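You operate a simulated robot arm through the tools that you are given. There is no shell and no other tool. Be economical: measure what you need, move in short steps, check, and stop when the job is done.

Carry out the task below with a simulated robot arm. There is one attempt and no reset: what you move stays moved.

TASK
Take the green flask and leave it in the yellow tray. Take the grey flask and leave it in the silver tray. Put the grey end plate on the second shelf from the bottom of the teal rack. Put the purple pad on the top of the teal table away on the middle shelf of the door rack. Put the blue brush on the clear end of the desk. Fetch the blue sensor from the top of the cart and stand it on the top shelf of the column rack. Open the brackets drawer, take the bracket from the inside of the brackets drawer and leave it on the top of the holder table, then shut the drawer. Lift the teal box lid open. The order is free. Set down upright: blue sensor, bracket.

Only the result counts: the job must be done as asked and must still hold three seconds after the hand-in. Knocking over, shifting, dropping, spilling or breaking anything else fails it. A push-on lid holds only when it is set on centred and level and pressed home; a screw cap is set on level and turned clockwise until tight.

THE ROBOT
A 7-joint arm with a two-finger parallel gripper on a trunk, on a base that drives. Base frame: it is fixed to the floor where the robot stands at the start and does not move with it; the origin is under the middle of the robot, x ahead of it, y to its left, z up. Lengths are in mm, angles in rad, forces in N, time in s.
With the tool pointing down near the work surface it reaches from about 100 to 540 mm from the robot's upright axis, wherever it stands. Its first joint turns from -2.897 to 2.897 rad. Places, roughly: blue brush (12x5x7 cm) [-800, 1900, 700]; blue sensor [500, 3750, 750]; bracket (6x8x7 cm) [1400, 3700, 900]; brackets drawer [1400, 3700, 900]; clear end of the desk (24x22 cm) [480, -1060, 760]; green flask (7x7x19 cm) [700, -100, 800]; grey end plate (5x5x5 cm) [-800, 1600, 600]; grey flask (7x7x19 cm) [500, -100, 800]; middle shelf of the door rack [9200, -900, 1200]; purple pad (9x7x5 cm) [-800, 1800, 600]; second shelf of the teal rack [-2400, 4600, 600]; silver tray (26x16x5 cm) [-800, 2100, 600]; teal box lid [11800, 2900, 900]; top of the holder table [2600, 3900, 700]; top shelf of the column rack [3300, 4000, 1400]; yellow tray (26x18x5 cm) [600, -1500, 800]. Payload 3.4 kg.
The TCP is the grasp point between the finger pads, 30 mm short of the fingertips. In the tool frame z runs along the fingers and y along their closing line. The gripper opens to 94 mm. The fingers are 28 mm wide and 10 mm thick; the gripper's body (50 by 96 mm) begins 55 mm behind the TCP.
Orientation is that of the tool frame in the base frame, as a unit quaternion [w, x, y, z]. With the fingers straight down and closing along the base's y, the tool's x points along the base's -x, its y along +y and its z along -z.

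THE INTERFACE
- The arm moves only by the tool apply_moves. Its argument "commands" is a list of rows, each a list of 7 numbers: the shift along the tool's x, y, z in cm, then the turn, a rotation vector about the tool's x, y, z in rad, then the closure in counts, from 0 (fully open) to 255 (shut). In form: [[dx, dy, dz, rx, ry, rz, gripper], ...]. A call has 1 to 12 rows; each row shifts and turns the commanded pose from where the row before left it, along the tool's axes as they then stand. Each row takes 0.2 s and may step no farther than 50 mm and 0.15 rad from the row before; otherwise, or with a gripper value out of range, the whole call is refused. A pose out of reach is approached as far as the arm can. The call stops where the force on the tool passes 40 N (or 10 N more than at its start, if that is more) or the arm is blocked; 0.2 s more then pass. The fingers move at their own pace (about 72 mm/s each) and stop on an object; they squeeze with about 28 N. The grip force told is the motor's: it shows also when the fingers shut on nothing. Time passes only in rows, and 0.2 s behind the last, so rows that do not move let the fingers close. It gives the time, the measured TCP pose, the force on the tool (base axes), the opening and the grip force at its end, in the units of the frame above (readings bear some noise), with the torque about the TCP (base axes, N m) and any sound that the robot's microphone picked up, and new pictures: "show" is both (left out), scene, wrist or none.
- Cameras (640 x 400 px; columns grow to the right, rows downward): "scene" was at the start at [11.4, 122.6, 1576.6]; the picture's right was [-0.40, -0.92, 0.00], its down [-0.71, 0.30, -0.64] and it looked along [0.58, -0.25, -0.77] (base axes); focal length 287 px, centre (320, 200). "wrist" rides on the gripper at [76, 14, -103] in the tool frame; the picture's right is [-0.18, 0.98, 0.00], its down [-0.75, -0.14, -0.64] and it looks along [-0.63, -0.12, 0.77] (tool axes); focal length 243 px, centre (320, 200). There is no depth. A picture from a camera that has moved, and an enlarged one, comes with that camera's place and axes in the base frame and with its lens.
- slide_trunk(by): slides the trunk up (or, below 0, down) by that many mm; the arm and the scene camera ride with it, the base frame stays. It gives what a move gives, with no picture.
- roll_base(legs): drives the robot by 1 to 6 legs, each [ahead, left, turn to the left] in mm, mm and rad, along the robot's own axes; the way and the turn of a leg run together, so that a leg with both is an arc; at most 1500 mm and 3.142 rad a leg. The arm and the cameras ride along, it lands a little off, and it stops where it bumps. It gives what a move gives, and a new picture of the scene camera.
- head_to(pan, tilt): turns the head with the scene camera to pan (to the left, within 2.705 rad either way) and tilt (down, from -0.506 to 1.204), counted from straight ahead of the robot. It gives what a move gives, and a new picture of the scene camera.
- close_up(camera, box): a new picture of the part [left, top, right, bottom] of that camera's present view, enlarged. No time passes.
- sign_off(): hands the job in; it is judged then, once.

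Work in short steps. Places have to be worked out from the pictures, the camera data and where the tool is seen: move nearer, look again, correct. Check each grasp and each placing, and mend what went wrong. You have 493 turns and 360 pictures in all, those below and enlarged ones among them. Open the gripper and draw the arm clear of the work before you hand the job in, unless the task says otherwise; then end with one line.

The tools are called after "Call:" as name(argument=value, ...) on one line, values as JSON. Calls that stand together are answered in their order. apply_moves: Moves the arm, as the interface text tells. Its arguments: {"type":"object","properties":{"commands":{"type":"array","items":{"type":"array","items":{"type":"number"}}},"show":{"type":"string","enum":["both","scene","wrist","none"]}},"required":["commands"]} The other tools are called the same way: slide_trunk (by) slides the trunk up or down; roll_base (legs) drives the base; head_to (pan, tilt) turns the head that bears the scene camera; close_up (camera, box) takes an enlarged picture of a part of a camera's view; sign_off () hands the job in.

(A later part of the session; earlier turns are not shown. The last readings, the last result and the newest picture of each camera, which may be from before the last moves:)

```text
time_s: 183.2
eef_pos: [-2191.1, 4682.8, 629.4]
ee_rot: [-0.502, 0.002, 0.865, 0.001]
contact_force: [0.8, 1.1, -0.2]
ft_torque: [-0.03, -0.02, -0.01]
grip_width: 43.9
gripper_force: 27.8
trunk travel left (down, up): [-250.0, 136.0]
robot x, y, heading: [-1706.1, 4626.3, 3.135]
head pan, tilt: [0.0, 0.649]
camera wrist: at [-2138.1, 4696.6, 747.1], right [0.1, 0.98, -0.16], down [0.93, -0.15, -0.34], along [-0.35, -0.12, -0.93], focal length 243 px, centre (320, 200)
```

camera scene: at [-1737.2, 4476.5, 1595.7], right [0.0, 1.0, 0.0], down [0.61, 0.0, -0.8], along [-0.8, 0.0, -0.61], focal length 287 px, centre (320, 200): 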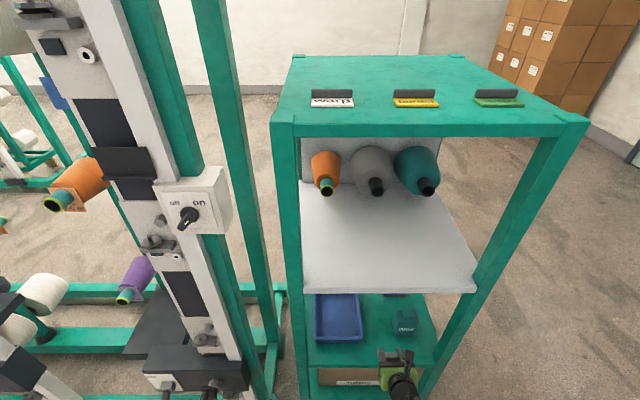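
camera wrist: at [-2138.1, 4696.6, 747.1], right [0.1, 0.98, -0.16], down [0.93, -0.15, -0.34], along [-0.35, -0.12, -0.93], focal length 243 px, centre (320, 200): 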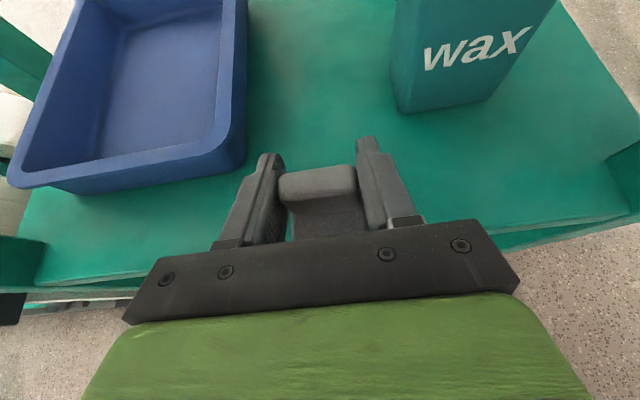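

Not yet down; continue.

Call:
apply_moves(commands=[[-0.35, 0, 0.2, 0, 0, 0, 255], [-0.35, 0, 0.2, 0, 0, 0, 255], [-0.26, 0, 0.15, 0, 0, 0, 255], [0, 0, 0, 0, 0, 0, 255]], show="none")

```text
time_s: 184.2
eef_pos: [-2190.0, 4682.7, 618.0]
ee_rot: [-0.501, 0.003, 0.865, 0.001]
contact_force: [0.3, 0.1, 0.6]
ft_torque: [0.01, 0.02, -0.04]
grip_width: 43.7
gripper_force: 27.9
trunk travel left (down, up): [-250.0, 136.0]
robot x, y, heading: [-1710.3, 4626.5, 3.141]
head pan, tilt: [0.0, 0.649]
```

Call:
apply_moves(commands=[[-0.26, 0, 0.15, 0, 0, 0, 255], [-0.26, 0, 0.15, 0, 0, 0, 255], [-0.26, 0, 0.15, 0, 0, 0, 255], [0, 0, 0, 0, 0, 0, 255]], show="wrist")

```text
time_s: 185.2
eef_pos: [-2190.3, 4681.5, 609.8]
ee_rot: [-0.502, 0.003, 0.865, 0.001]
contact_force: [0.6, 0.7, -0.1]
ft_torque: [-0.01, 0.04, 0.0]
grip_width: 44.0
gripper_force: 27.9
trunk travel left (down, up): [-250.0, 136.0]
robot x, y, heading: [-1707.3, 4627.6, 3.138]
head pan, tilt: [0.0, 0.649]
camera wrist: at [-2138.2, 4696.5, 726.9], right [0.1, 0.98, -0.16], down [0.93, -0.15, -0.34], along [-0.35, -0.12, -0.93], focal length 243 px, centre (320, 200)
```

wrist: 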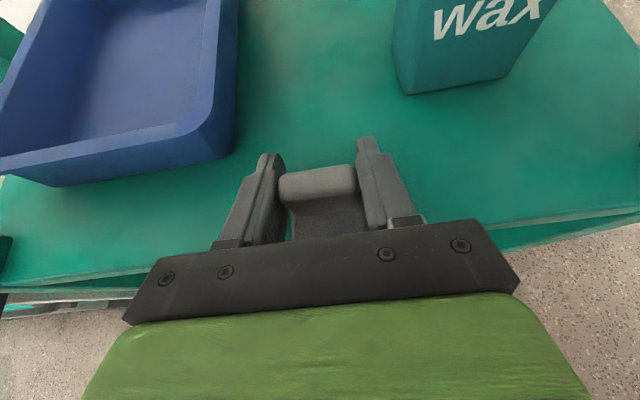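

Call:
apply_moves(commands=[[-0.26, 0, 0.15, 0, 0, 0, 255], [-0.26, 0, 0.15, 0, 0, 0, 255], [-0.26, 0, 0.15, 0, 0, 0, 255], [0, 0, 0, 0, 0, 0, 255]], show="none")

```text
time_s: 186.0
eef_pos: [-2195.4, 4682.7, 606.7]
ee_rot: [-0.51, 0.005, 0.86, 0.002]
contact_force: [-1.0, -1.2, 14.3]
ft_torque: [0.13, -0.14, -0.16]
grip_width: 44.3
gripper_force: 28.2
trunk travel left (down, up): [-250.0, 136.0]
robot x, y, heading: [-1707.4, 4629.6, 3.137]
head pan, tilt: [0.0, 0.649]
stopped in row 4: the force on the tool passed its limit at 43 N (the readings are from after the stop); the commanded pose is now the measured one
```

Contact. Release gently and rise straight up, then back out.

Call:
apply_moves(commands=[[0.17, 0, -0.1, 0, 0, 0, 255], [0, 0, 0, 0, 0, 0, 150], [0, 0, 0, 0, 0, 0, 80], [0, 0, 0, 0, 0, 0, 60], [1.7, 0, -1.0, 0, 0, 0, 60], [2.6, 0, -1.5, 0, 0, 0, 60], [2.6, 0, -1.5, 0, 0, 0, 60], [0, 0, 0, 0, 0, 0, 60]], show="wrist")

```text
time_s: 187.8
eef_pos: [-2191.9, 4683.4, 686.0]
ee_rot: [-0.507, 0.004, 0.862, 0.001]
contact_force: [1.0, 0.3, 0.4]
ft_torque: [-0.01, -0.03, 0.02]
grip_width: 71.9
gripper_force: 0.0
trunk travel left (down, up): [-250.0, 136.0]
robot x, y, heading: [-1710.5, 4626.6, 3.14]
head pan, tilt: [0.0, 0.649]
camera wrist: at [-2138.8, 4697.0, 803.0], right [0.1, 0.98, -0.16], down [0.93, -0.15, -0.35], along [-0.36, -0.12, -0.92], focal length 243 px, centre (320, 200)
```

wrist: 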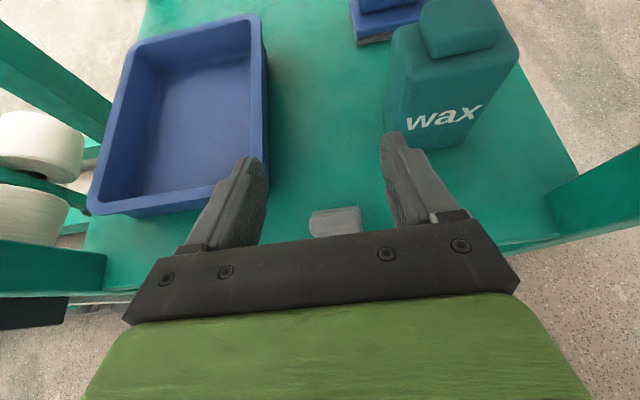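

Plate stays on the shelf. Back the base out and verify.

Call:
roll_base(legs=[[-230, 0, 0]])

Call:
close_up(camera="scene", box=[280, 210, 500, 360])

```text
time_s: 189.6
eef_pos: [-1962.0, 4681.8, 686.1]
ee_rot: [-0.507, 0.002, 0.862, 0.0]
contact_force: [0.6, 0.0, 0.7]
ft_torque: [0.02, -0.01, 0.0]
grip_width: 71.8
gripper_force: 0.1
trunk travel left (down, up): [-250.0, 136.0]
robot x, y, heading: [-1478.4, 4621.8, 3.135]
head pan, tilt: [0.0, 0.649]
camera scene: at [-1503.1, 4475.0, 1595.7], right [0.0, 1.0, 0.0], down [0.6, 0.0, -0.8], along [-0.8, 0.0, -0.6], focal length 287 px, centre (320, 200)
```

scene: 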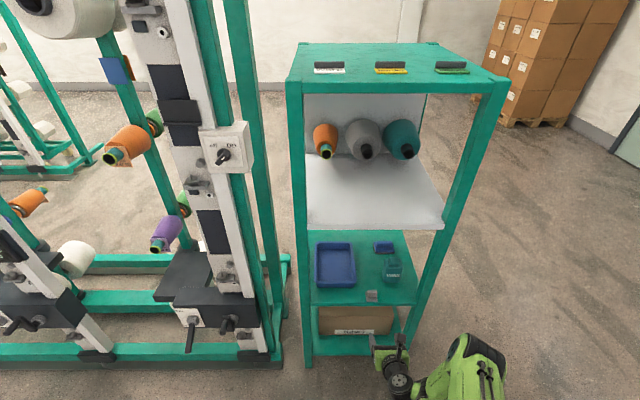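

```text
2.67 times, centred on (390, 285) of scene
camera zoom: at [-1503.1, 4475.0, 1595.7], right [0.0, 1.0, 0.0], down [0.6, 0.0, -0.8], along [-0.8, 0.0, -0.6], focal length 766 px, centre (133, -27)
```

zoom: 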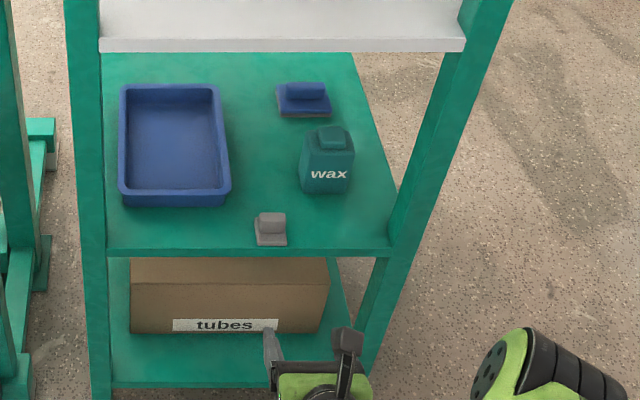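

Plate is on the second shelf. Next the sensor on the cart: raise the arm a little and drive toward the cart area, facing +y.

Call:
apply_moves(commands=[[2.6, 0, -4, 0, 0, 0, 0], [2.6, 0, -4, 0, 0, 0, 0], [2.6, 0, 0, 0, 0, 0, 0], [2.6, 0, 0, 0, 0, 0, 0]], show="none")

Call:
roll_base(legs=[[0, 1500, 0], [0, 250, 0], [0, 0, -1.565], [0, -1500, 0], [0, -400, 0]])

Call:
head_to(pan=0.0, tilt=0.6)

```text
time_s: 190.6
eef_pos: [-1942.4, 4681.0, 817.2]
ee_rot: [-0.506, 0.003, 0.862, 0.002]
contact_force: [0.5, 0.2, 0.1]
ft_torque: [0.01, 0.0, 0.01]
grip_width: 93.9
gripper_force: 0.0
trunk travel left (down, up): [-250.0, 136.0]
robot x, y, heading: [-1481.8, 4624.9, 3.144]
head pan, tilt: [0.0, 0.649]
```

```text
time_s: 212.4
eef_pos: [469.1, 3317.5, 816.1]
ee_rot: [-0.357, 0.614, 0.606, 0.359]
contact_force: [0.5, 0.0, 0.4]
ft_torque: [0.01, 0.0, 0.03]
grip_width: 94.0
gripper_force: 0.0
trunk travel left (down, up): [-250.0, 136.0]
robot x, y, heading: [410.2, 2850.6, 1.561]
head pan, tilt: [0.0, 0.649]
camera scene: at [260.2, 2882.1, 1595.8], right [1.0, -0.01, 0.0], down [-0.01, -0.6, -0.8], along [0.01, 0.8, -0.6], focal length 287 px, centre (320, 200)
```

scene: 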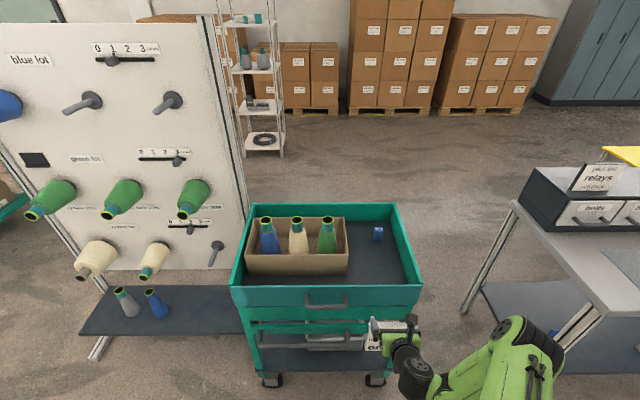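

```text
time_s: 213.0
eef_pos: [467.6, 3317.6, 816.5]
ee_rot: [-0.356, 0.614, 0.606, 0.36]
contact_force: [0.1, -0.7, -0.5]
ft_torque: [0.03, -0.01, 0.0]
grip_width: 93.8
gripper_force: 0.0
trunk travel left (down, up): [-250.0, 136.0]
robot x, y, heading: [410.6, 2854.2, 1.562]
head pan, tilt: [0.0, 0.6]
camera scene: at [258.9, 2883.7, 1599.9], right [1.0, -0.01, 0.0], down [0.0, -0.57, -0.82], along [0.01, 0.82, -0.57], focal length 287 px, centre (320, 200)
```

scene: 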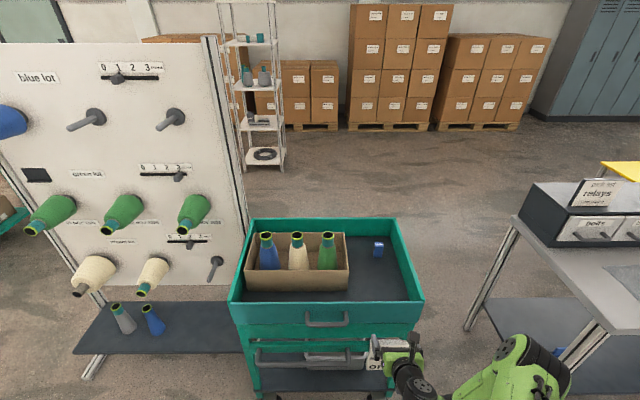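

The sensor is the small blue piece in the cart's tray. Zoom on it.

Call:
close_up(camera="scene", box=[330, 210, 430, 310])

Call:
close_up(camera="scene", box=[460, 140, 640, 360])

```text
4.00 times, centred on (380, 260) of scene
camera zoom: at [258.9, 2883.7, 1599.9], right [1.0, -0.01, 0.0], down [0.0, -0.57, -0.82], along [0.01, 0.82, -0.57], focal length 1149 px, centre (80, -40)
```

zoom: 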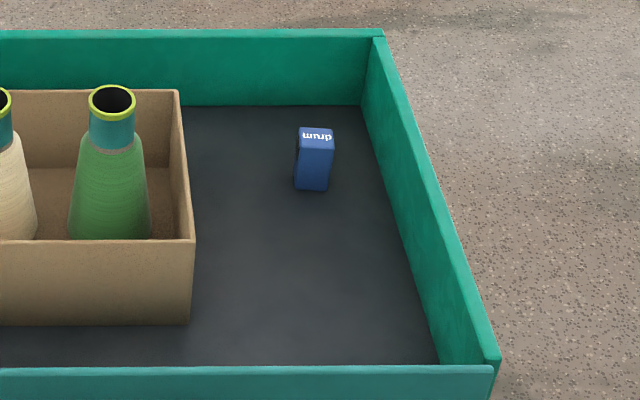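

```text
1.82 times, centred on (550, 250) of scene
camera zoom: at [258.9, 2883.7, 1599.9], right [1.0, -0.01, 0.0], down [0.0, -0.57, -0.82], along [0.01, 0.82, -0.57], focal length 522 px, centre (-98, 109)
```

zoom: 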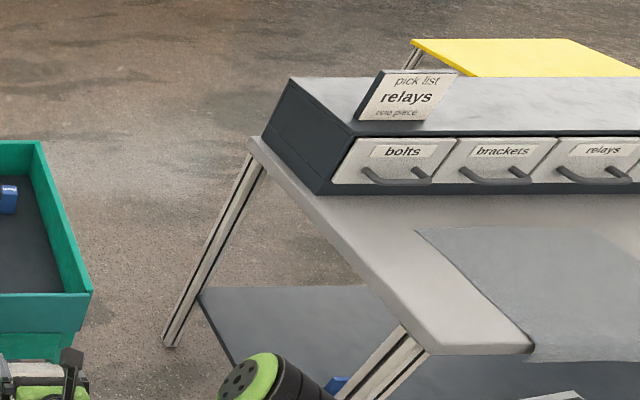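

Sensor at about (517,3745), standing on the cart tray floor (z≈705), rim ≈790. Raise the tool 110 mm, then drive up close to the cart.

Call:
apply_moves(commands=[[3.17, 0, -1.83, 0, 0, 0, 0], [3.17, 0, -1.83, 0, 0, 0, 0], [3.17, 0, -1.83, 0, 0, 0, 0]], show="none")

Call:
roll_base(legs=[[290, -50, 0.009]])

Call:
apply_moves(commands=[[0, 0, 0, 0, 0, 0, 0]], show="wrist")

```text
time_s: 213.8
eef_pos: [467.8, 3313.9, 925.5]
ee_rot: [-0.357, 0.613, 0.605, 0.361]
contact_force: [-0.4, 0.3, -0.2]
ft_torque: [-0.01, -0.01, 0.0]
grip_width: 94.1
gripper_force: 0.1
trunk travel left (down, up): [-250.0, 136.0]
robot x, y, heading: [410.4, 2851.1, 1.562]
head pan, tilt: [0.0, 0.6]
```

```text
time_s: 215.8
eef_pos: [512.9, 3604.7, 924.3]
ee_rot: [-0.358, 0.611, 0.609, 0.358]
contact_force: [0.3, 1.2, 0.4]
ft_torque: [0.03, 0.0, -0.02]
grip_width: 94.0
gripper_force: 0.1
trunk travel left (down, up): [-250.0, 136.0]
robot x, y, heading: [458.1, 3141.6, 1.573]
head pan, tilt: [0.0, 0.6]
camera scene: at [310.0, 3170.9, 1599.9], right [1.0, 0.0, 0.0], down [0.0, -0.57, -0.82], along [0.0, 0.82, -0.57], focal length 287 px, centre (320, 200)
```

scene: 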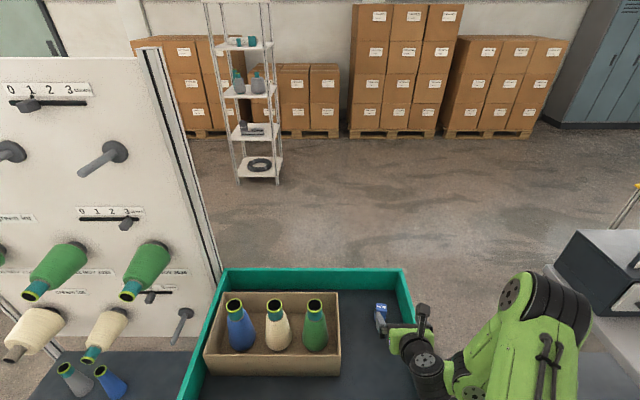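

```text
time_s: 216.2
eef_pos: [513.4, 3601.8, 925.6]
ee_rot: [-0.359, 0.61, 0.609, 0.358]
contact_force: [0.2, -0.8, 0.2]
ft_torque: [-0.01, -0.01, 0.0]
grip_width: 94.1
gripper_force: 0.1
trunk travel left (down, up): [-250.0, 136.0]
robot x, y, heading: [458.4, 3142.3, 1.583]
head pan, tilt: [0.0, 0.6]
camera wrist: at [529.3, 3550.3, 1042.5], right [0.98, -0.09, -0.16], down [-0.14, -0.93, -0.35], along [-0.12, 0.36, -0.92], focal length 243 px, centre (320, 200)
```

wrist: 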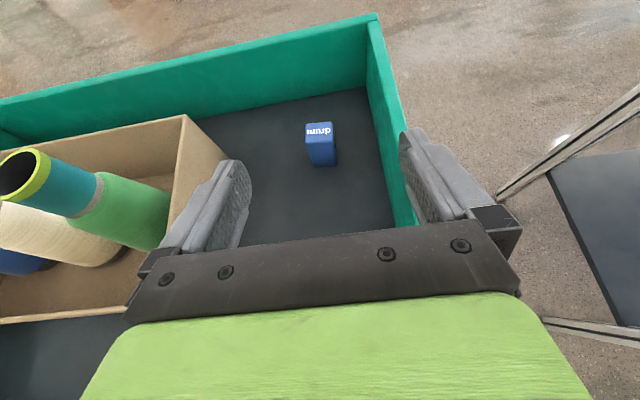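

Sensor resolves near (500,3752). Move forward-down toward it, remaining above.

Call:
apply_moves(commands=[[-0.37, -0.33, 4.45, 0, 0, 0, 0], [-0.37, -0.33, 4.45, 0, 0, 0, 0], [-0.37, -0.33, 4.45, 0, 0, 0, 0], [-0.37, -0.33, 4.45, 0, 0, 0, 0], [0, 0, 0, 0, 0, 0, 0]], show="wrist")

```text
time_s: 217.4
eef_pos: [500.3, 3749.7, 825.2]
ee_rot: [-0.358, 0.611, 0.609, 0.358]
contact_force: [-0.6, -0.7, -1.0]
ft_torque: [-0.02, 0.0, -0.01]
grip_width: 94.0
gripper_force: 0.1
trunk travel left (down, up): [-250.0, 136.0]
robot x, y, heading: [462.3, 3140.1, 1.575]
head pan, tilt: [0.0, 0.6]
camera wrist: at [516.3, 3697.6, 942.7], right [0.98, -0.09, -0.16], down [-0.14, -0.93, -0.35], along [-0.12, 0.36, -0.92], focal length 243 px, centre (320, 200)
```

wrist: 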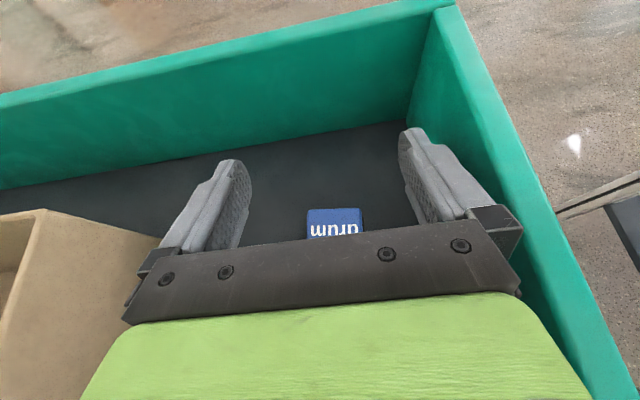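

Centre it: target (503,3742,748). Descend and close.

Call:
apply_moves(commands=[[-2.4, 0.1, 1.03, 0, 0, 0, 0], [-2.4, 0.1, 1.03, 0, 0, 0, 0], [-2.3, 0.1, 1.0, 0, 0, 0, 0], [0, 0, 0, 0, 0, 0, 0]], show="wrist")

```text
time_s: 218.3
eef_pos: [504.4, 3748.9, 765.6]
ee_rot: [-0.368, 0.606, 0.6, 0.371]
contact_force: [-3.0, -7.5, 20.8]
ft_torque: [0.16, -0.93, -0.31]
grip_width: 93.0
gripper_force: 0.0
trunk travel left (down, up): [-250.0, 136.0]
robot x, y, heading: [462.3, 3139.5, 1.578]
head pan, tilt: [0.0, 0.6]
stopped in row 4: the force on the tool passed its limit at 52 N (the readings are from after the stop); the commanded pose is now the measured one
camera wrist: at [520.0, 3692.8, 880.7], right [0.98, -0.09, -0.16], down [-0.15, -0.91, -0.38], along [-0.12, 0.4, -0.91], focal length 243 px, centre (320, 200)
```

wrist: 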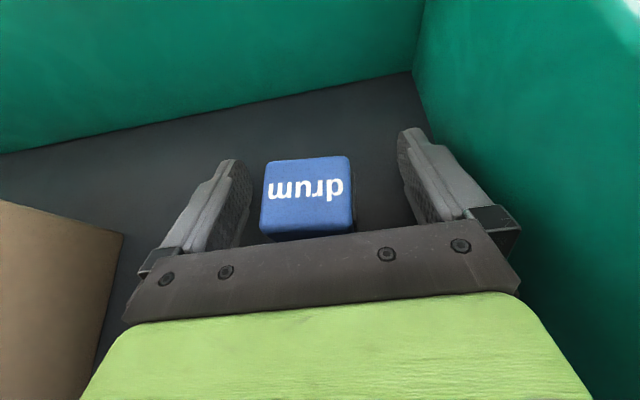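

The right fingertip touched the tray floor (≈737). The sensor centre is ≈(502,3737), top ≈790. Rise 4 mm, back 12 mm and close.

Call:
apply_moves(commands=[[0.35, 0, -0.2, 0, 0, 0, 0], [-0.5, -0.2, -1.1, 0, 0, 0, 0], [0, 0, 0, 0, 0, 0, 0], [0, 0, 0, 0, 0, 0, 255], [0, 0, 0, 0, 0, 0, 255], [0, 0, 0, 0, 0, 0, 255], [0, 0, 0, 0, 0, 0, 255]], show="wrist")

```text
time_s: 219.9
eef_pos: [501.8, 3737.3, 766.2]
ee_rot: [-0.366, 0.607, 0.602, 0.367]
contact_force: [3.3, -0.6, 7.4]
ft_torque: [0.07, -0.24, -0.11]
grip_width: 37.8
gripper_force: 28.2
trunk travel left (down, up): [-250.0, 136.0]
robot x, y, heading: [458.8, 3141.7, 1.576]
head pan, tilt: [0.0, 0.6]
camera wrist: at [518.3, 3681.2, 881.4], right [0.98, -0.09, -0.16], down [-0.15, -0.92, -0.37], along [-0.12, 0.39, -0.91], focal length 243 px, centre (320, 200)
```

wrist: 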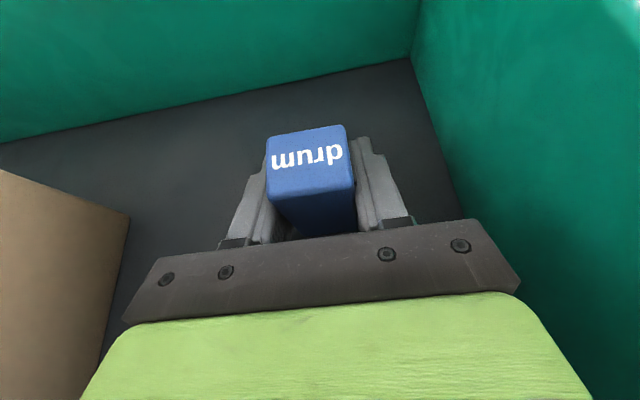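

Sensor gripped (37.8 mm). Lift 15 cm.

Call:
apply_moves(commands=[[1.77, 0, -0.93, 0, 0, 0, 255], [3.54, 0, -1.86, 0, 0, 0, 255], [3.54, 0, -1.86, 0, 0, 0, 255], [4.4, 0, -2.3, 0, 0, 0, 255], [0, 0, 0, 0, 0, 0, 255]], show="wrist")

```text
time_s: 221.1
eef_pos: [502.6, 3737.6, 914.9]
ee_rot: [-0.367, 0.606, 0.603, 0.368]
contact_force: [-0.6, -0.2, -1.1]
ft_torque: [0.01, 0.01, 0.0]
grip_width: 37.7
gripper_force: 28.0
trunk travel left (down, up): [-250.0, 136.0]
robot x, y, heading: [461.8, 3140.1, 1.579]
head pan, tilt: [0.0, 0.6]
camera wrist: at [517.6, 3682.0, 1030.5], right [0.98, -0.09, -0.16], down [-0.15, -0.92, -0.37], along [-0.12, 0.39, -0.91], focal length 243 px, centre (320, 200)
```

wrist: 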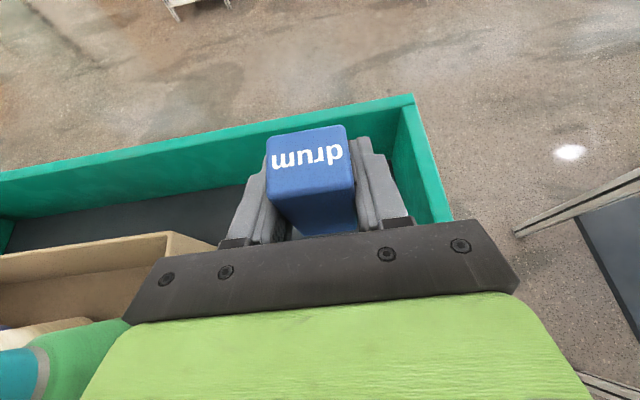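

Lifted clear. Back off from the cart and look right along the route to the column rack.

Call:
roll_base(legs=[[-500, 0, 0]])

Call:
head_to(pan=-1.1, tilt=0.4)

```text
time_s: 224.1
eef_pos: [503.3, 3239.0, 915.3]
ee_rot: [-0.366, 0.607, 0.602, 0.367]
contact_force: [-0.7, -0.5, -0.7]
ft_torque: [0.0, -0.01, 0.01]
grip_width: 37.8
gripper_force: 27.6
trunk travel left (down, up): [-250.0, 136.0]
robot x, y, heading: [464.1, 2639.7, 1.575]
head pan, tilt: [0.0, 0.6]
camera scene: at [311.5, 2669.4, 1600.0], right [1.0, 0.0, 0.0], down [0.0, -0.56, -0.83], along [0.0, 0.83, -0.56], focal length 287 px, centre (320, 200)
```

scene: 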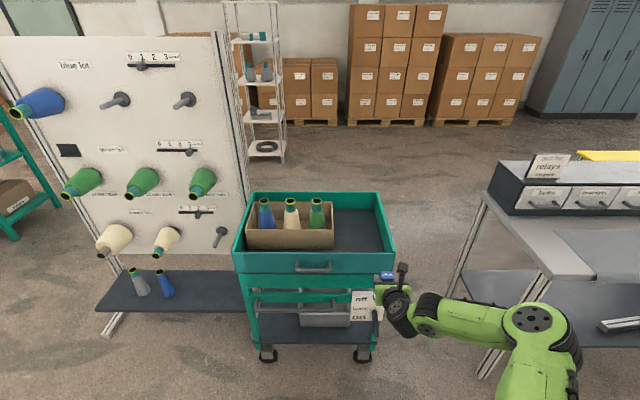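

```text
time_s: 225.4
eef_pos: [502.8, 3238.6, 914.8]
ee_rot: [-0.365, 0.607, 0.602, 0.368]
contact_force: [-0.4, 0.3, -1.2]
ft_torque: [-0.01, 0.0, -0.02]
grip_width: 37.9
gripper_force: 27.4
trunk travel left (down, up): [-250.0, 136.0]
robot x, y, heading: [465.3, 2639.0, 1.572]
head pan, tilt: [-1.1, 0.4]
camera scene: at [394.2, 2624.4, 1618.2], right [0.46, -0.89, 0.0], down [-0.35, -0.18, -0.92], along [0.82, 0.42, -0.39], focal length 287 px, centre (320, 200)
```

scene: 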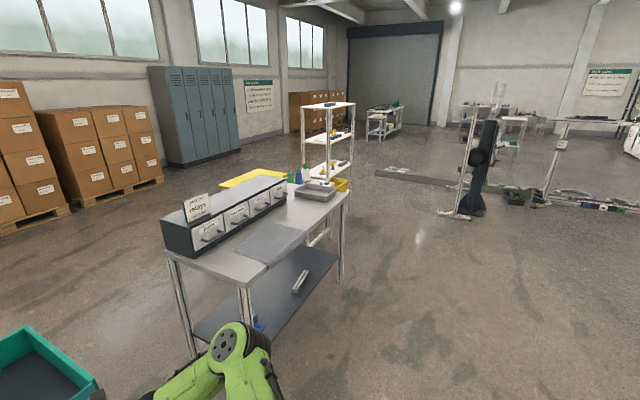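

Way along y≈2640 is clear. Drive right ~2700 and look at the column rack.

Call:
roll_base(legs=[[0, -1500, 0], [0, -1250, 0]])

Call:
head_to(pan=0.15, tilt=0.4)

```text
time_s: 238.7
eef_pos: [3258.1, 3244.3, 915.4]
ee_rot: [-0.365, 0.608, 0.601, 0.369]
contact_force: [0.1, 0.3, -1.3]
ft_torque: [-0.02, 0.02, 0.02]
grip_width: 37.9
gripper_force: 28.2
trunk travel left (down, up): [-250.0, 136.0]
robot x, y, heading: [3215.8, 2646.1, 1.577]
head pan, tilt: [-1.1, 0.4]
camera scene: at [3148.0, 2629.6, 1618.2], right [0.46, -0.89, 0.0], down [-0.35, -0.18, -0.92], along [0.82, 0.42, -0.39], focal length 287 px, centre (320, 200)
```

scene: 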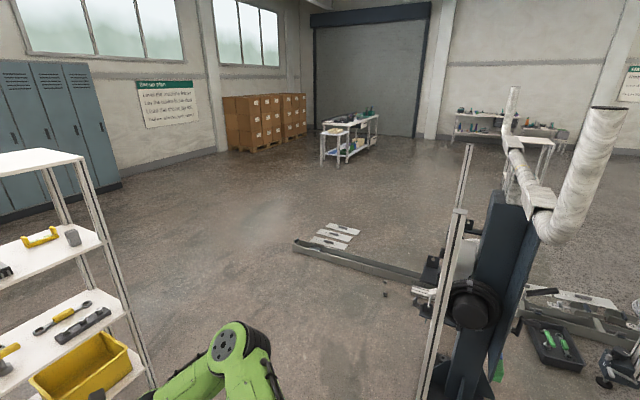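

```text
time_s: 240.2
eef_pos: [3258.9, 3243.0, 915.3]
ee_rot: [-0.365, 0.607, 0.601, 0.369]
contact_force: [-0.5, -0.4, -1.2]
ft_torque: [0.01, 0.0, -0.01]
grip_width: 37.7
gripper_force: 28.1
trunk travel left (down, up): [-250.0, 136.0]
robot x, y, heading: [3220.2, 2645.1, 1.57]
head pan, tilt: [0.15, 0.4]
camera scene: at [3051.2, 2679.0, 1618.2], right [0.99, 0.15, 0.0], down [0.06, -0.38, -0.92], along [-0.14, 0.91, -0.39], focal length 287 px, centre (320, 200)
```

scene: 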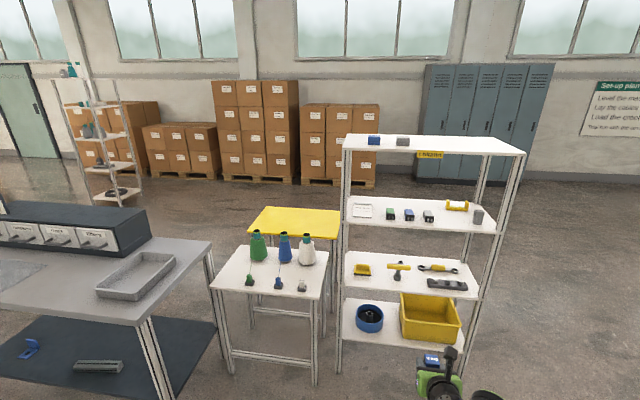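

The column rack's top shelf holds two sensors at its left; right half is free. Zoom in on it and on the white holder table.

Call:
close_up(camera="scene", box=[330, 110, 540, 240])

Call:
close_up(camera="scene", box=[190, 190, 350, 310])

```text
3.05 times, centred on (435, 175) of scene
camera zoom: at [3051.2, 2679.0, 1618.2], right [0.99, 0.15, 0.0], down [0.06, -0.38, -0.92], along [-0.14, 0.91, -0.39], focal length 876 px, centre (-30, 276)
```

zoom: 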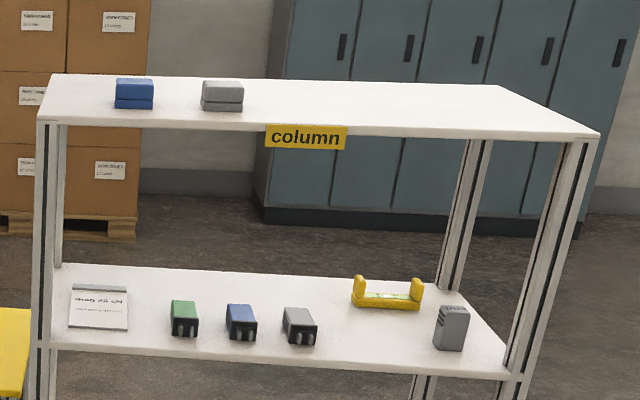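

```text
3.33 times, centred on (270, 250) of scene
camera zoom: at [3051.2, 2679.0, 1618.2], right [0.99, 0.15, 0.0], down [0.06, -0.38, -0.92], along [-0.14, 0.91, -0.39], focal length 958 px, centre (487, 33)
```

zoom: 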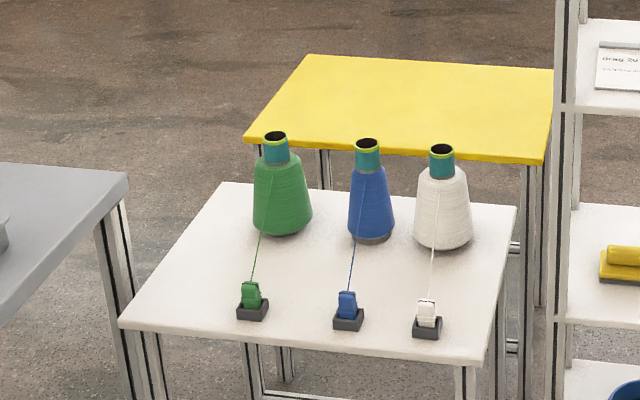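

Raise the trunk fully and lift the arm well above the top shelf before approaching.

Call:
slide_trunk(by=136)

Call:
apply_moves(commands=[[4.2, 0, -2.2, 0, 0, 0, 255], [4.2, 0, -2.2, 0, 0, 0, 255], [4.2, 0, -2.2, 0, 0, 0, 255], [4.2, 0, -2.2, 0, 0, 0, 255], [4.2, 0, -2.2, 0, 0, 0, 255], [4.2, 0, -2.2, 0, 0, 0, 255], [4.2, 0, -2.2, 0, 0, 0, 255], [4.2, 0, -2.2, 0, 0, 0, 255], [4.2, 0, -2.2, 0, 0, 0, 255], [0, 0, 0, 0, 0, 0, 255]])

```text
time_s: 241.8
eef_pos: [3259.2, 3243.5, 1051.1]
ee_rot: [-0.365, 0.607, 0.602, 0.368]
contact_force: [-1.4, -0.6, -1.4]
ft_torque: [0.01, 0.01, 0.01]
grip_width: 37.7
gripper_force: 28.5
trunk travel left (down, up): [-386.0, 0.0]
robot x, y, heading: [3214.6, 2646.7, 1.571]
head pan, tilt: [0.15, 0.4]
```

```text
time_s: 244.0
eef_pos: [3259.2, 3242.9, 1478.4]
ee_rot: [-0.366, 0.607, 0.601, 0.368]
contact_force: [0.0, -0.8, -0.7]
ft_torque: [0.01, -0.01, 0.0]
grip_width: 38.0
gripper_force: 27.9
trunk travel left (down, up): [-386.0, 0.0]
robot x, y, heading: [3213.7, 2644.2, 1.569]
head pan, tilt: [0.15, 0.4]
camera scene: at [3051.4, 2679.3, 1753.8], right [0.99, 0.15, 0.0], down [0.06, -0.39, -0.92], along [-0.14, 0.91, -0.39], focal length 287 px, centre (320, 200)
camera wrist: at [3274.6, 3186.9, 1594.6], right [0.98, -0.09, -0.16], down [-0.15, -0.92, -0.37], along [-0.12, 0.39, -0.91], focal length 243 px, centre (320, 200)
```

scene: 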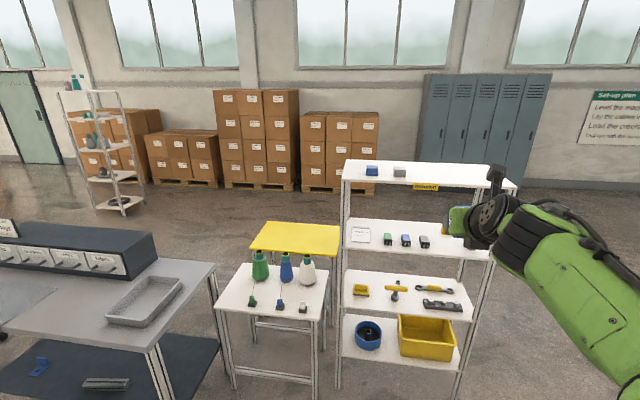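
wrist: 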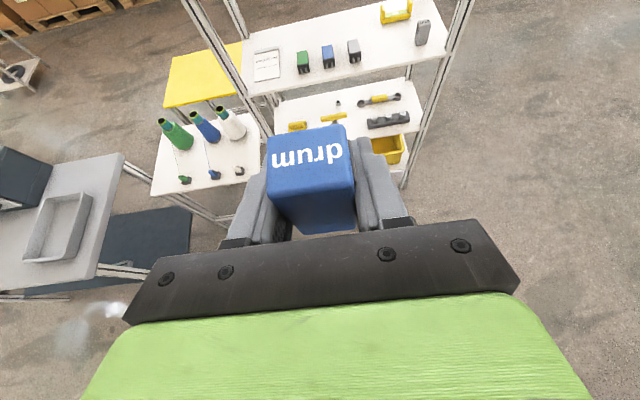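

Call:
close_up(camera="scene", box=[330, 140, 540, 270])

```text
3.05 times, centred on (435, 205) of scene
camera zoom: at [3051.4, 2679.3, 1753.8], right [0.99, 0.15, 0.0], down [0.06, -0.39, -0.92], along [-0.14, 0.91, -0.39], focal length 876 px, centre (-30, 185)
```

zoom: 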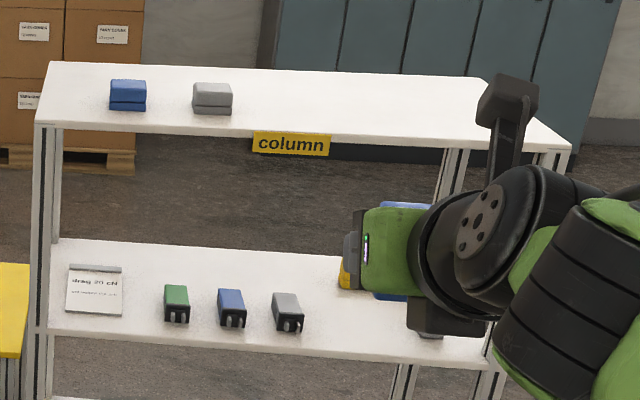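

Triangulating from the two heights: top shelf z≈1313, x 2947–3747, front y≈4030, depth ≈400. Drive forward 880 and right 70 with the sensor high.

Call:
roll_base(legs=[[0, -70, 0], [880, 0, 0]])

Call:
apply_moves(commands=[[0, 0, 0, 0, 0, 0, 255]], show="wrist")

```text
time_s: 249.3
eef_pos: [3325.5, 4136.0, 1480.1]
ee_rot: [-0.366, 0.607, 0.602, 0.368]
contact_force: [0.0, -0.7, -0.6]
ft_torque: [-0.02, -0.02, 0.02]
grip_width: 38.0
gripper_force: 27.8
trunk travel left (down, up): [-386.0, 0.0]
robot x, y, heading: [3282.4, 3543.2, 1.572]
head pan, tilt: [0.15, 0.4]
camera scene: at [3119.5, 3573.0, 1753.8], right [0.99, 0.15, 0.0], down [0.06, -0.38, -0.92], along [-0.14, 0.91, -0.39], focal length 287 px, centre (320, 200)
```

scene: 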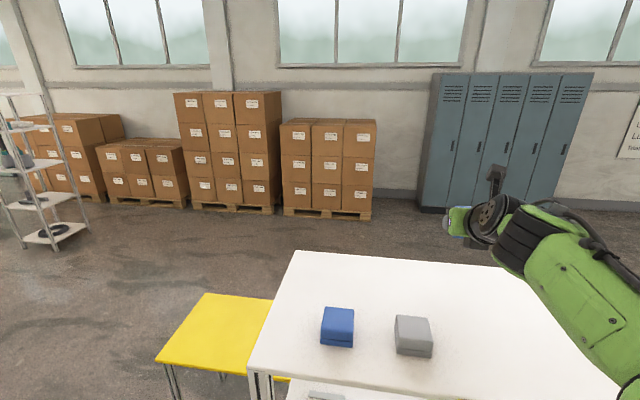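

```text
time_s: 249.7
eef_pos: [3325.9, 4137.7, 1479.3]
ee_rot: [-0.365, 0.607, 0.602, 0.369]
contact_force: [0.2, -0.2, 0.5]
ft_torque: [-0.01, -0.02, 0.04]
grip_width: 37.8
gripper_force: 28.1
trunk travel left (down, up): [-386.0, 0.0]
robot x, y, heading: [3282.6, 3544.3, 1.572]
head pan, tilt: [0.15, 0.4]
camera wrist: at [3341.7, 4080.5, 1594.5], right [0.98, -0.09, -0.16], down [-0.15, -0.92, -0.37], along [-0.12, 0.39, -0.91], focal length 243 px, centre (320, 200)
```

wrist: 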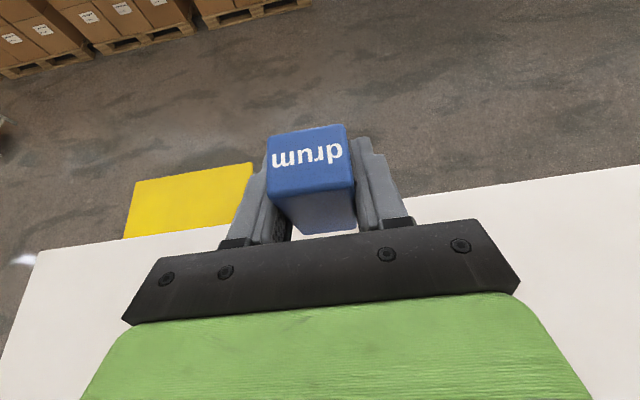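

Cross-checking wrist and scene views gives shelf z≈1365–1400, y ≈3820–4150. Back the base 100 mm and retract so the sensor sits over mid-depth y≈3990.

Call:
roll_base(legs=[[-100, 0, 0]])

Call:
apply_moves(commands=[[-2.2, 0, -4.2, 0, 0, 0, 255], [0, 0, 0, 0, 0, 0, 255]])

```text
time_s: 250.9
eef_pos: [3327.7, 4037.5, 1479.2]
ee_rot: [-0.366, 0.607, 0.602, 0.368]
contact_force: [0.0, -0.1, -0.3]
ft_torque: [0.01, 0.01, 0.02]
grip_width: 38.0
gripper_force: 28.2
trunk travel left (down, up): [-386.0, 0.0]
robot x, y, heading: [3286.7, 3442.2, 1.575]
head pan, tilt: [0.15, 0.4]
camera scene: at [3119.9, 3473.0, 1753.8], right [0.99, 0.15, 0.0], down [0.06, -0.38, -0.92], along [-0.14, 0.91, -0.39], focal length 287 px, centre (320, 200)
```

scene: 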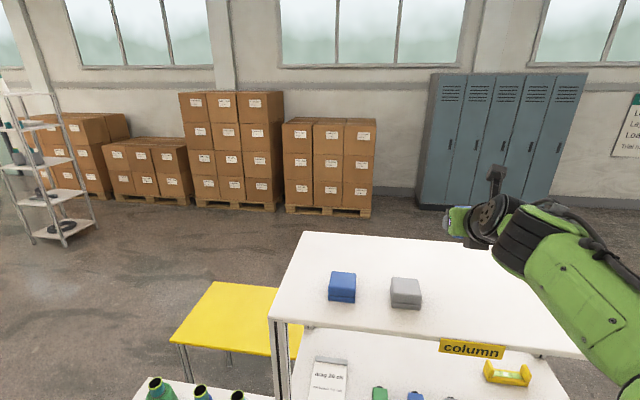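

```text
time_s: 251.5
eef_pos: [3326.8, 3992.0, 1478.8]
ee_rot: [-0.366, 0.607, 0.603, 0.366]
contact_force: [-0.5, 0.7, 0.0]
ft_torque: [0.0, -0.01, 0.04]
grip_width: 37.8
gripper_force: 27.8
trunk travel left (down, up): [-386.0, 0.0]
robot x, y, heading: [3283.9, 3444.3, 1.572]
head pan, tilt: [0.15, 0.4]
camera scene: at [3119.9, 3475.9, 1753.7], right [0.99, 0.15, 0.0], down [0.06, -0.39, -0.92], along [-0.14, 0.91, -0.39], focal length 287 px, centre (320, 200)
camera wrist: at [3342.2, 3936.5, 1593.8], right [0.98, -0.09, -0.16], down [-0.15, -0.92, -0.37], along [-0.12, 0.39, -0.91], focal length 243 px, centre (320, 200)
```

scene: 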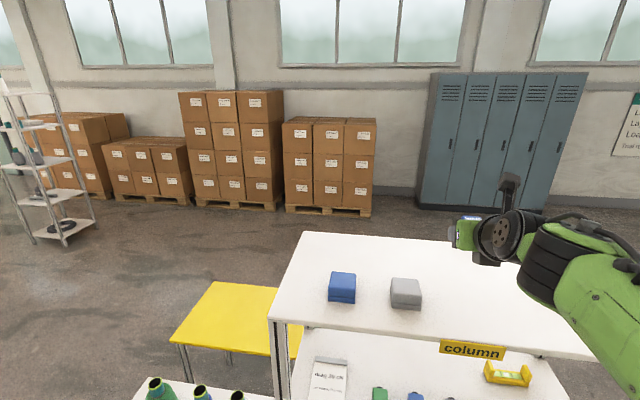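
wrist: 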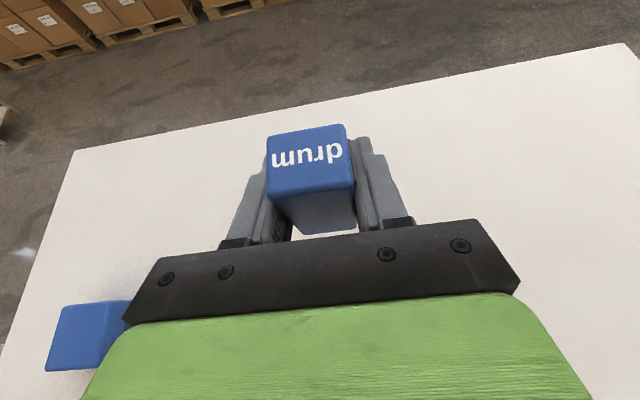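

Over mid-shelf. Lower; slow near the end.

Call:
apply_moves(commands=[[-2.66, 0, 1.39, 0, 0, 0, 255], [-0.89, 0, 0.46, 0, 0, 0, 255], [-0.44, 0, 0.23, 0, 0, 0, 255], [-0.35, 0, 0.19, 0, 0, 0, 255], [-0.35, 0, 0.19, 0, 0, 0, 255], [-0.35, 0, 0.19, 0, 0, 0, 255], [0, 0, 0, 0, 0, 0, 255]], show="wrist")

```text
time_s: 253.1
eef_pos: [3326.6, 3990.7, 1422.2]
ee_rot: [-0.366, 0.607, 0.603, 0.367]
contact_force: [-0.2, 0.1, -1.2]
ft_torque: [0.0, 0.0, -0.02]
grip_width: 37.5
gripper_force: 27.9
trunk travel left (down, up): [-386.0, 0.0]
robot x, y, heading: [3282.3, 3439.9, 1.575]
head pan, tilt: [0.15, 0.4]
camera wrist: at [3341.5, 3934.8, 1537.4], right [0.98, -0.09, -0.16], down [-0.15, -0.92, -0.37], along [-0.12, 0.39, -0.91], focal length 243 px, centre (320, 200)
```

wrist: 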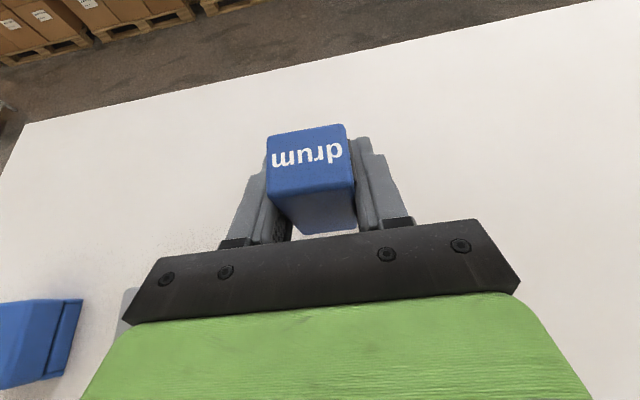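

Call:
apply_moves(commands=[[-0.35, 0, 0.19, 0, 0, 0, 255], [-0.35, 0, 0.19, 0, 0, 0, 255], [-0.35, 0, 0.19, 0, 0, 0, 255], [-0.35, 0, 0.19, 0, 0, 0, 255], [-0.35, 0, 0.19, 0, 0, 0, 255], [0, 0, 0, 0, 0, 0, 255]], show="none")

```text
time_s: 254.5
eef_pos: [3326.3, 3991.1, 1402.6]
ee_rot: [-0.367, 0.606, 0.603, 0.368]
contact_force: [-0.4, 0.0, -1.1]
ft_torque: [-0.03, 0.03, 0.02]
grip_width: 37.7
gripper_force: 27.4
trunk travel left (down, up): [-386.0, 0.0]
robot x, y, heading: [3282.8, 3439.2, 1.574]
head pan, tilt: [0.15, 0.4]
```

Call:
apply_moves(commands=[[-0.3, 0, 0.16, 0, 0, 0, 255], [-0.3, 0, 0.16, 0, 0, 0, 255], [-0.3, 0, 0.16, 0, 0, 0, 255], [-0.3, 0, 0.16, 0, 0, 0, 255], [-0.3, 0, 0.16, 0, 0, 0, 255], [0, 0, 0, 0, 0, 0, 255]], show="wrist")

```text
time_s: 255.9
eef_pos: [3326.1, 3991.4, 1386.5]
ee_rot: [-0.367, 0.606, 0.602, 0.369]
contact_force: [0.0, 0.5, 6.3]
ft_torque: [-0.02, -0.07, -0.01]
grip_width: 37.8
gripper_force: 28.2
trunk travel left (down, up): [-386.0, 0.0]
robot x, y, heading: [3283.2, 3438.4, 1.576]
head pan, tilt: [0.15, 0.4]
camera wrist: at [3341.5, 3934.9, 1501.3], right [0.98, -0.09, -0.16], down [-0.15, -0.92, -0.37], along [-0.12, 0.39, -0.91], focal length 243 px, centre (320, 200)
```

wrist: 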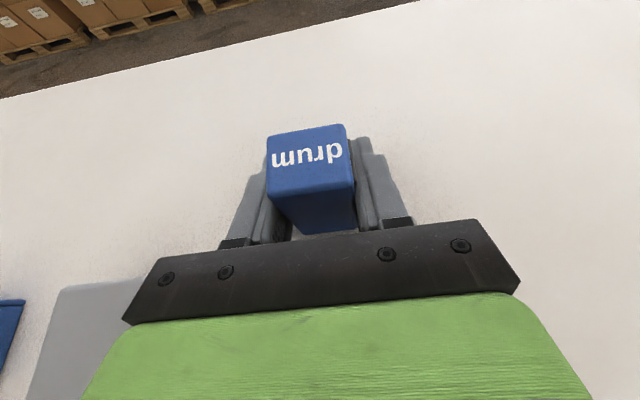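

Contact. Release and rise straight up.

Call:
apply_moves(commands=[[0, 0, 0, 0, 0, 0, 200], [0, 0, 0, 0, 0, 0, 120], [0, 0, 0, 0, 0, 0, 60], [0, 0, 0, 0, 0, 0, 60], [0.9, 0, -0.46, 0, 0, 0, 60], [1.8, 0, -0.93, 0, 0, 0, 60], [2.66, 0, -1.4, 0, 0, 0, 60], [3.5, 0, -1.86, 0, 0, 0, 60], [2.66, 0, -1.4, 0, 0, 0, 60], [-2, 0, -3.5, 0, 0, 0, 60], [0, 0, 0, 0, 0, 0, 60]])

```text
time_s: 258.3
eef_pos: [3326.2, 3953.4, 1513.5]
ee_rot: [-0.367, 0.606, 0.603, 0.367]
contact_force: [0.3, 1.2, -0.6]
ft_torque: [0.01, 0.02, 0.02]
grip_width: 71.9
gripper_force: 0.1
trunk travel left (down, up): [-386.0, 0.0]
robot x, y, heading: [3285.2, 3440.0, 1.57]
head pan, tilt: [0.15, 0.4]
camera scene: at [3120.7, 3475.5, 1753.8], right [0.99, 0.15, 0.0], down [0.06, -0.39, -0.92], along [-0.14, 0.91, -0.39], focal length 287 px, centre (320, 200)
camera wrist: at [3342.3, 3896.4, 1628.1], right [0.98, -0.09, -0.16], down [-0.15, -0.92, -0.37], along [-0.12, 0.39, -0.91], focal length 243 px, centre (320, 200)
```

scene: 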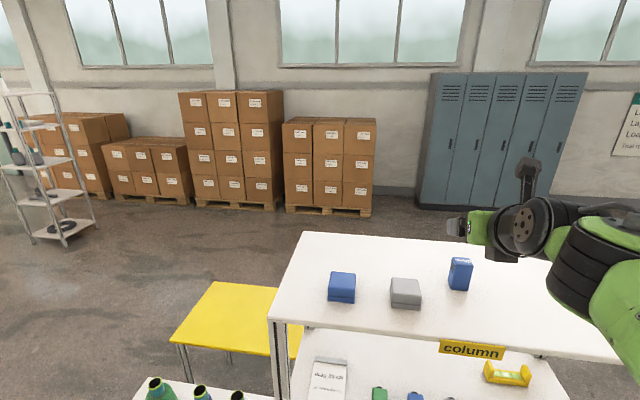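
wrist: 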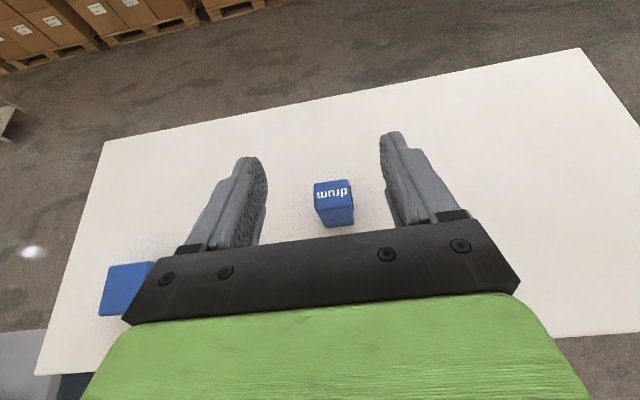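

Sensor stands on the top shelf. Back away, lower the trunk again, and go to face the drawer unit.

Call:
roll_base(legs=[[-800, 0, 0], [0, 1500, 0], [0, 380, 0]])

Call:
slide_trunk(by=-136)

Call:
head_to(pan=-0.1, tilt=0.55)

```text
time_s: 271.6
eef_pos: [1451.8, 3141.4, 1513.6]
ee_rot: [-0.365, 0.608, 0.601, 0.369]
contact_force: [-0.1, -0.2, 0.0]
ft_torque: [-0.01, 0.01, 0.0]
grip_width: 72.1
gripper_force: 0.1
trunk travel left (down, up): [-386.0, 0.0]
robot x, y, heading: [1409.0, 2634.1, 1.572]
head pan, tilt: [0.15, 0.4]
camera scene: at [1245.0, 2665.3, 1753.8], right [0.99, 0.15, 0.0], down [0.06, -0.38, -0.92], along [-0.14, 0.91, -0.39], focal length 287 px, centre (320, 200)
```

scene: 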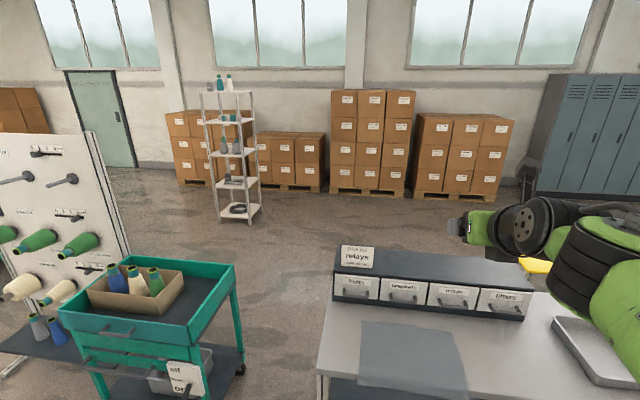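

```text
time_s: 273.2
eef_pos: [1451.4, 3142.6, 1377.6]
ee_rot: [-0.365, 0.607, 0.601, 0.369]
contact_force: [-1.0, 0.5, -0.2]
ft_torque: [0.0, 0.0, 0.03]
grip_width: 71.7
gripper_force: 0.0
trunk travel left (down, up): [-250.0, 136.0]
robot x, y, heading: [1409.1, 2637.1, 1.575]
head pan, tilt: [0.15, 0.4]
```

```text
time_s: 274.0
eef_pos: [1452.7, 3142.4, 1376.9]
ee_rot: [-0.366, 0.607, 0.601, 0.369]
contact_force: [0.2, -0.4, -0.2]
ft_torque: [0.0, 0.04, -0.01]
grip_width: 71.7
gripper_force: 0.1
trunk travel left (down, up): [-250.0, 136.0]
robot x, y, heading: [1408.7, 2631.7, 1.572]
head pan, tilt: [-0.099, 0.55]
camera scene: at [1267.8, 2663.1, 1604.1], right [1.0, -0.1, 0.0], down [-0.05, -0.52, -0.85], along [0.08, 0.85, -0.52], focal length 287 px, centre (320, 200)
```

scene: 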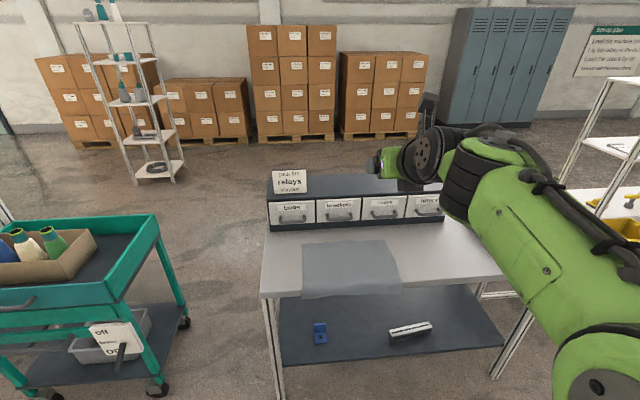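

Call:
close_up(camera="scene", box=[250, 160, 450, 300])

```text
2.86 times, centred on (350, 230) of scene
camera zoom: at [1267.8, 2663.1, 1604.1], right [1.0, -0.1, 0.0], down [-0.05, -0.52, -0.85], along [0.08, 0.85, -0.52], focal length 821 px, centre (234, 114)
```

zoom: 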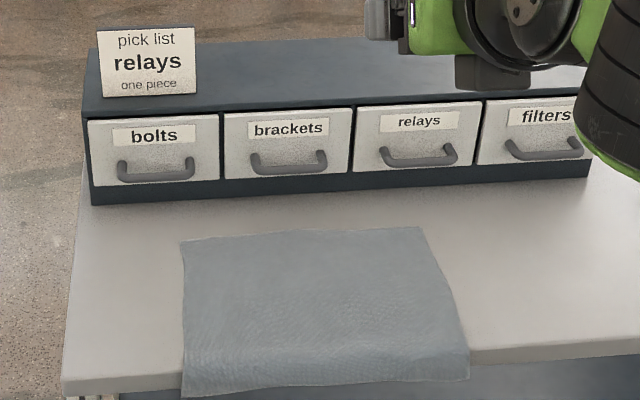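

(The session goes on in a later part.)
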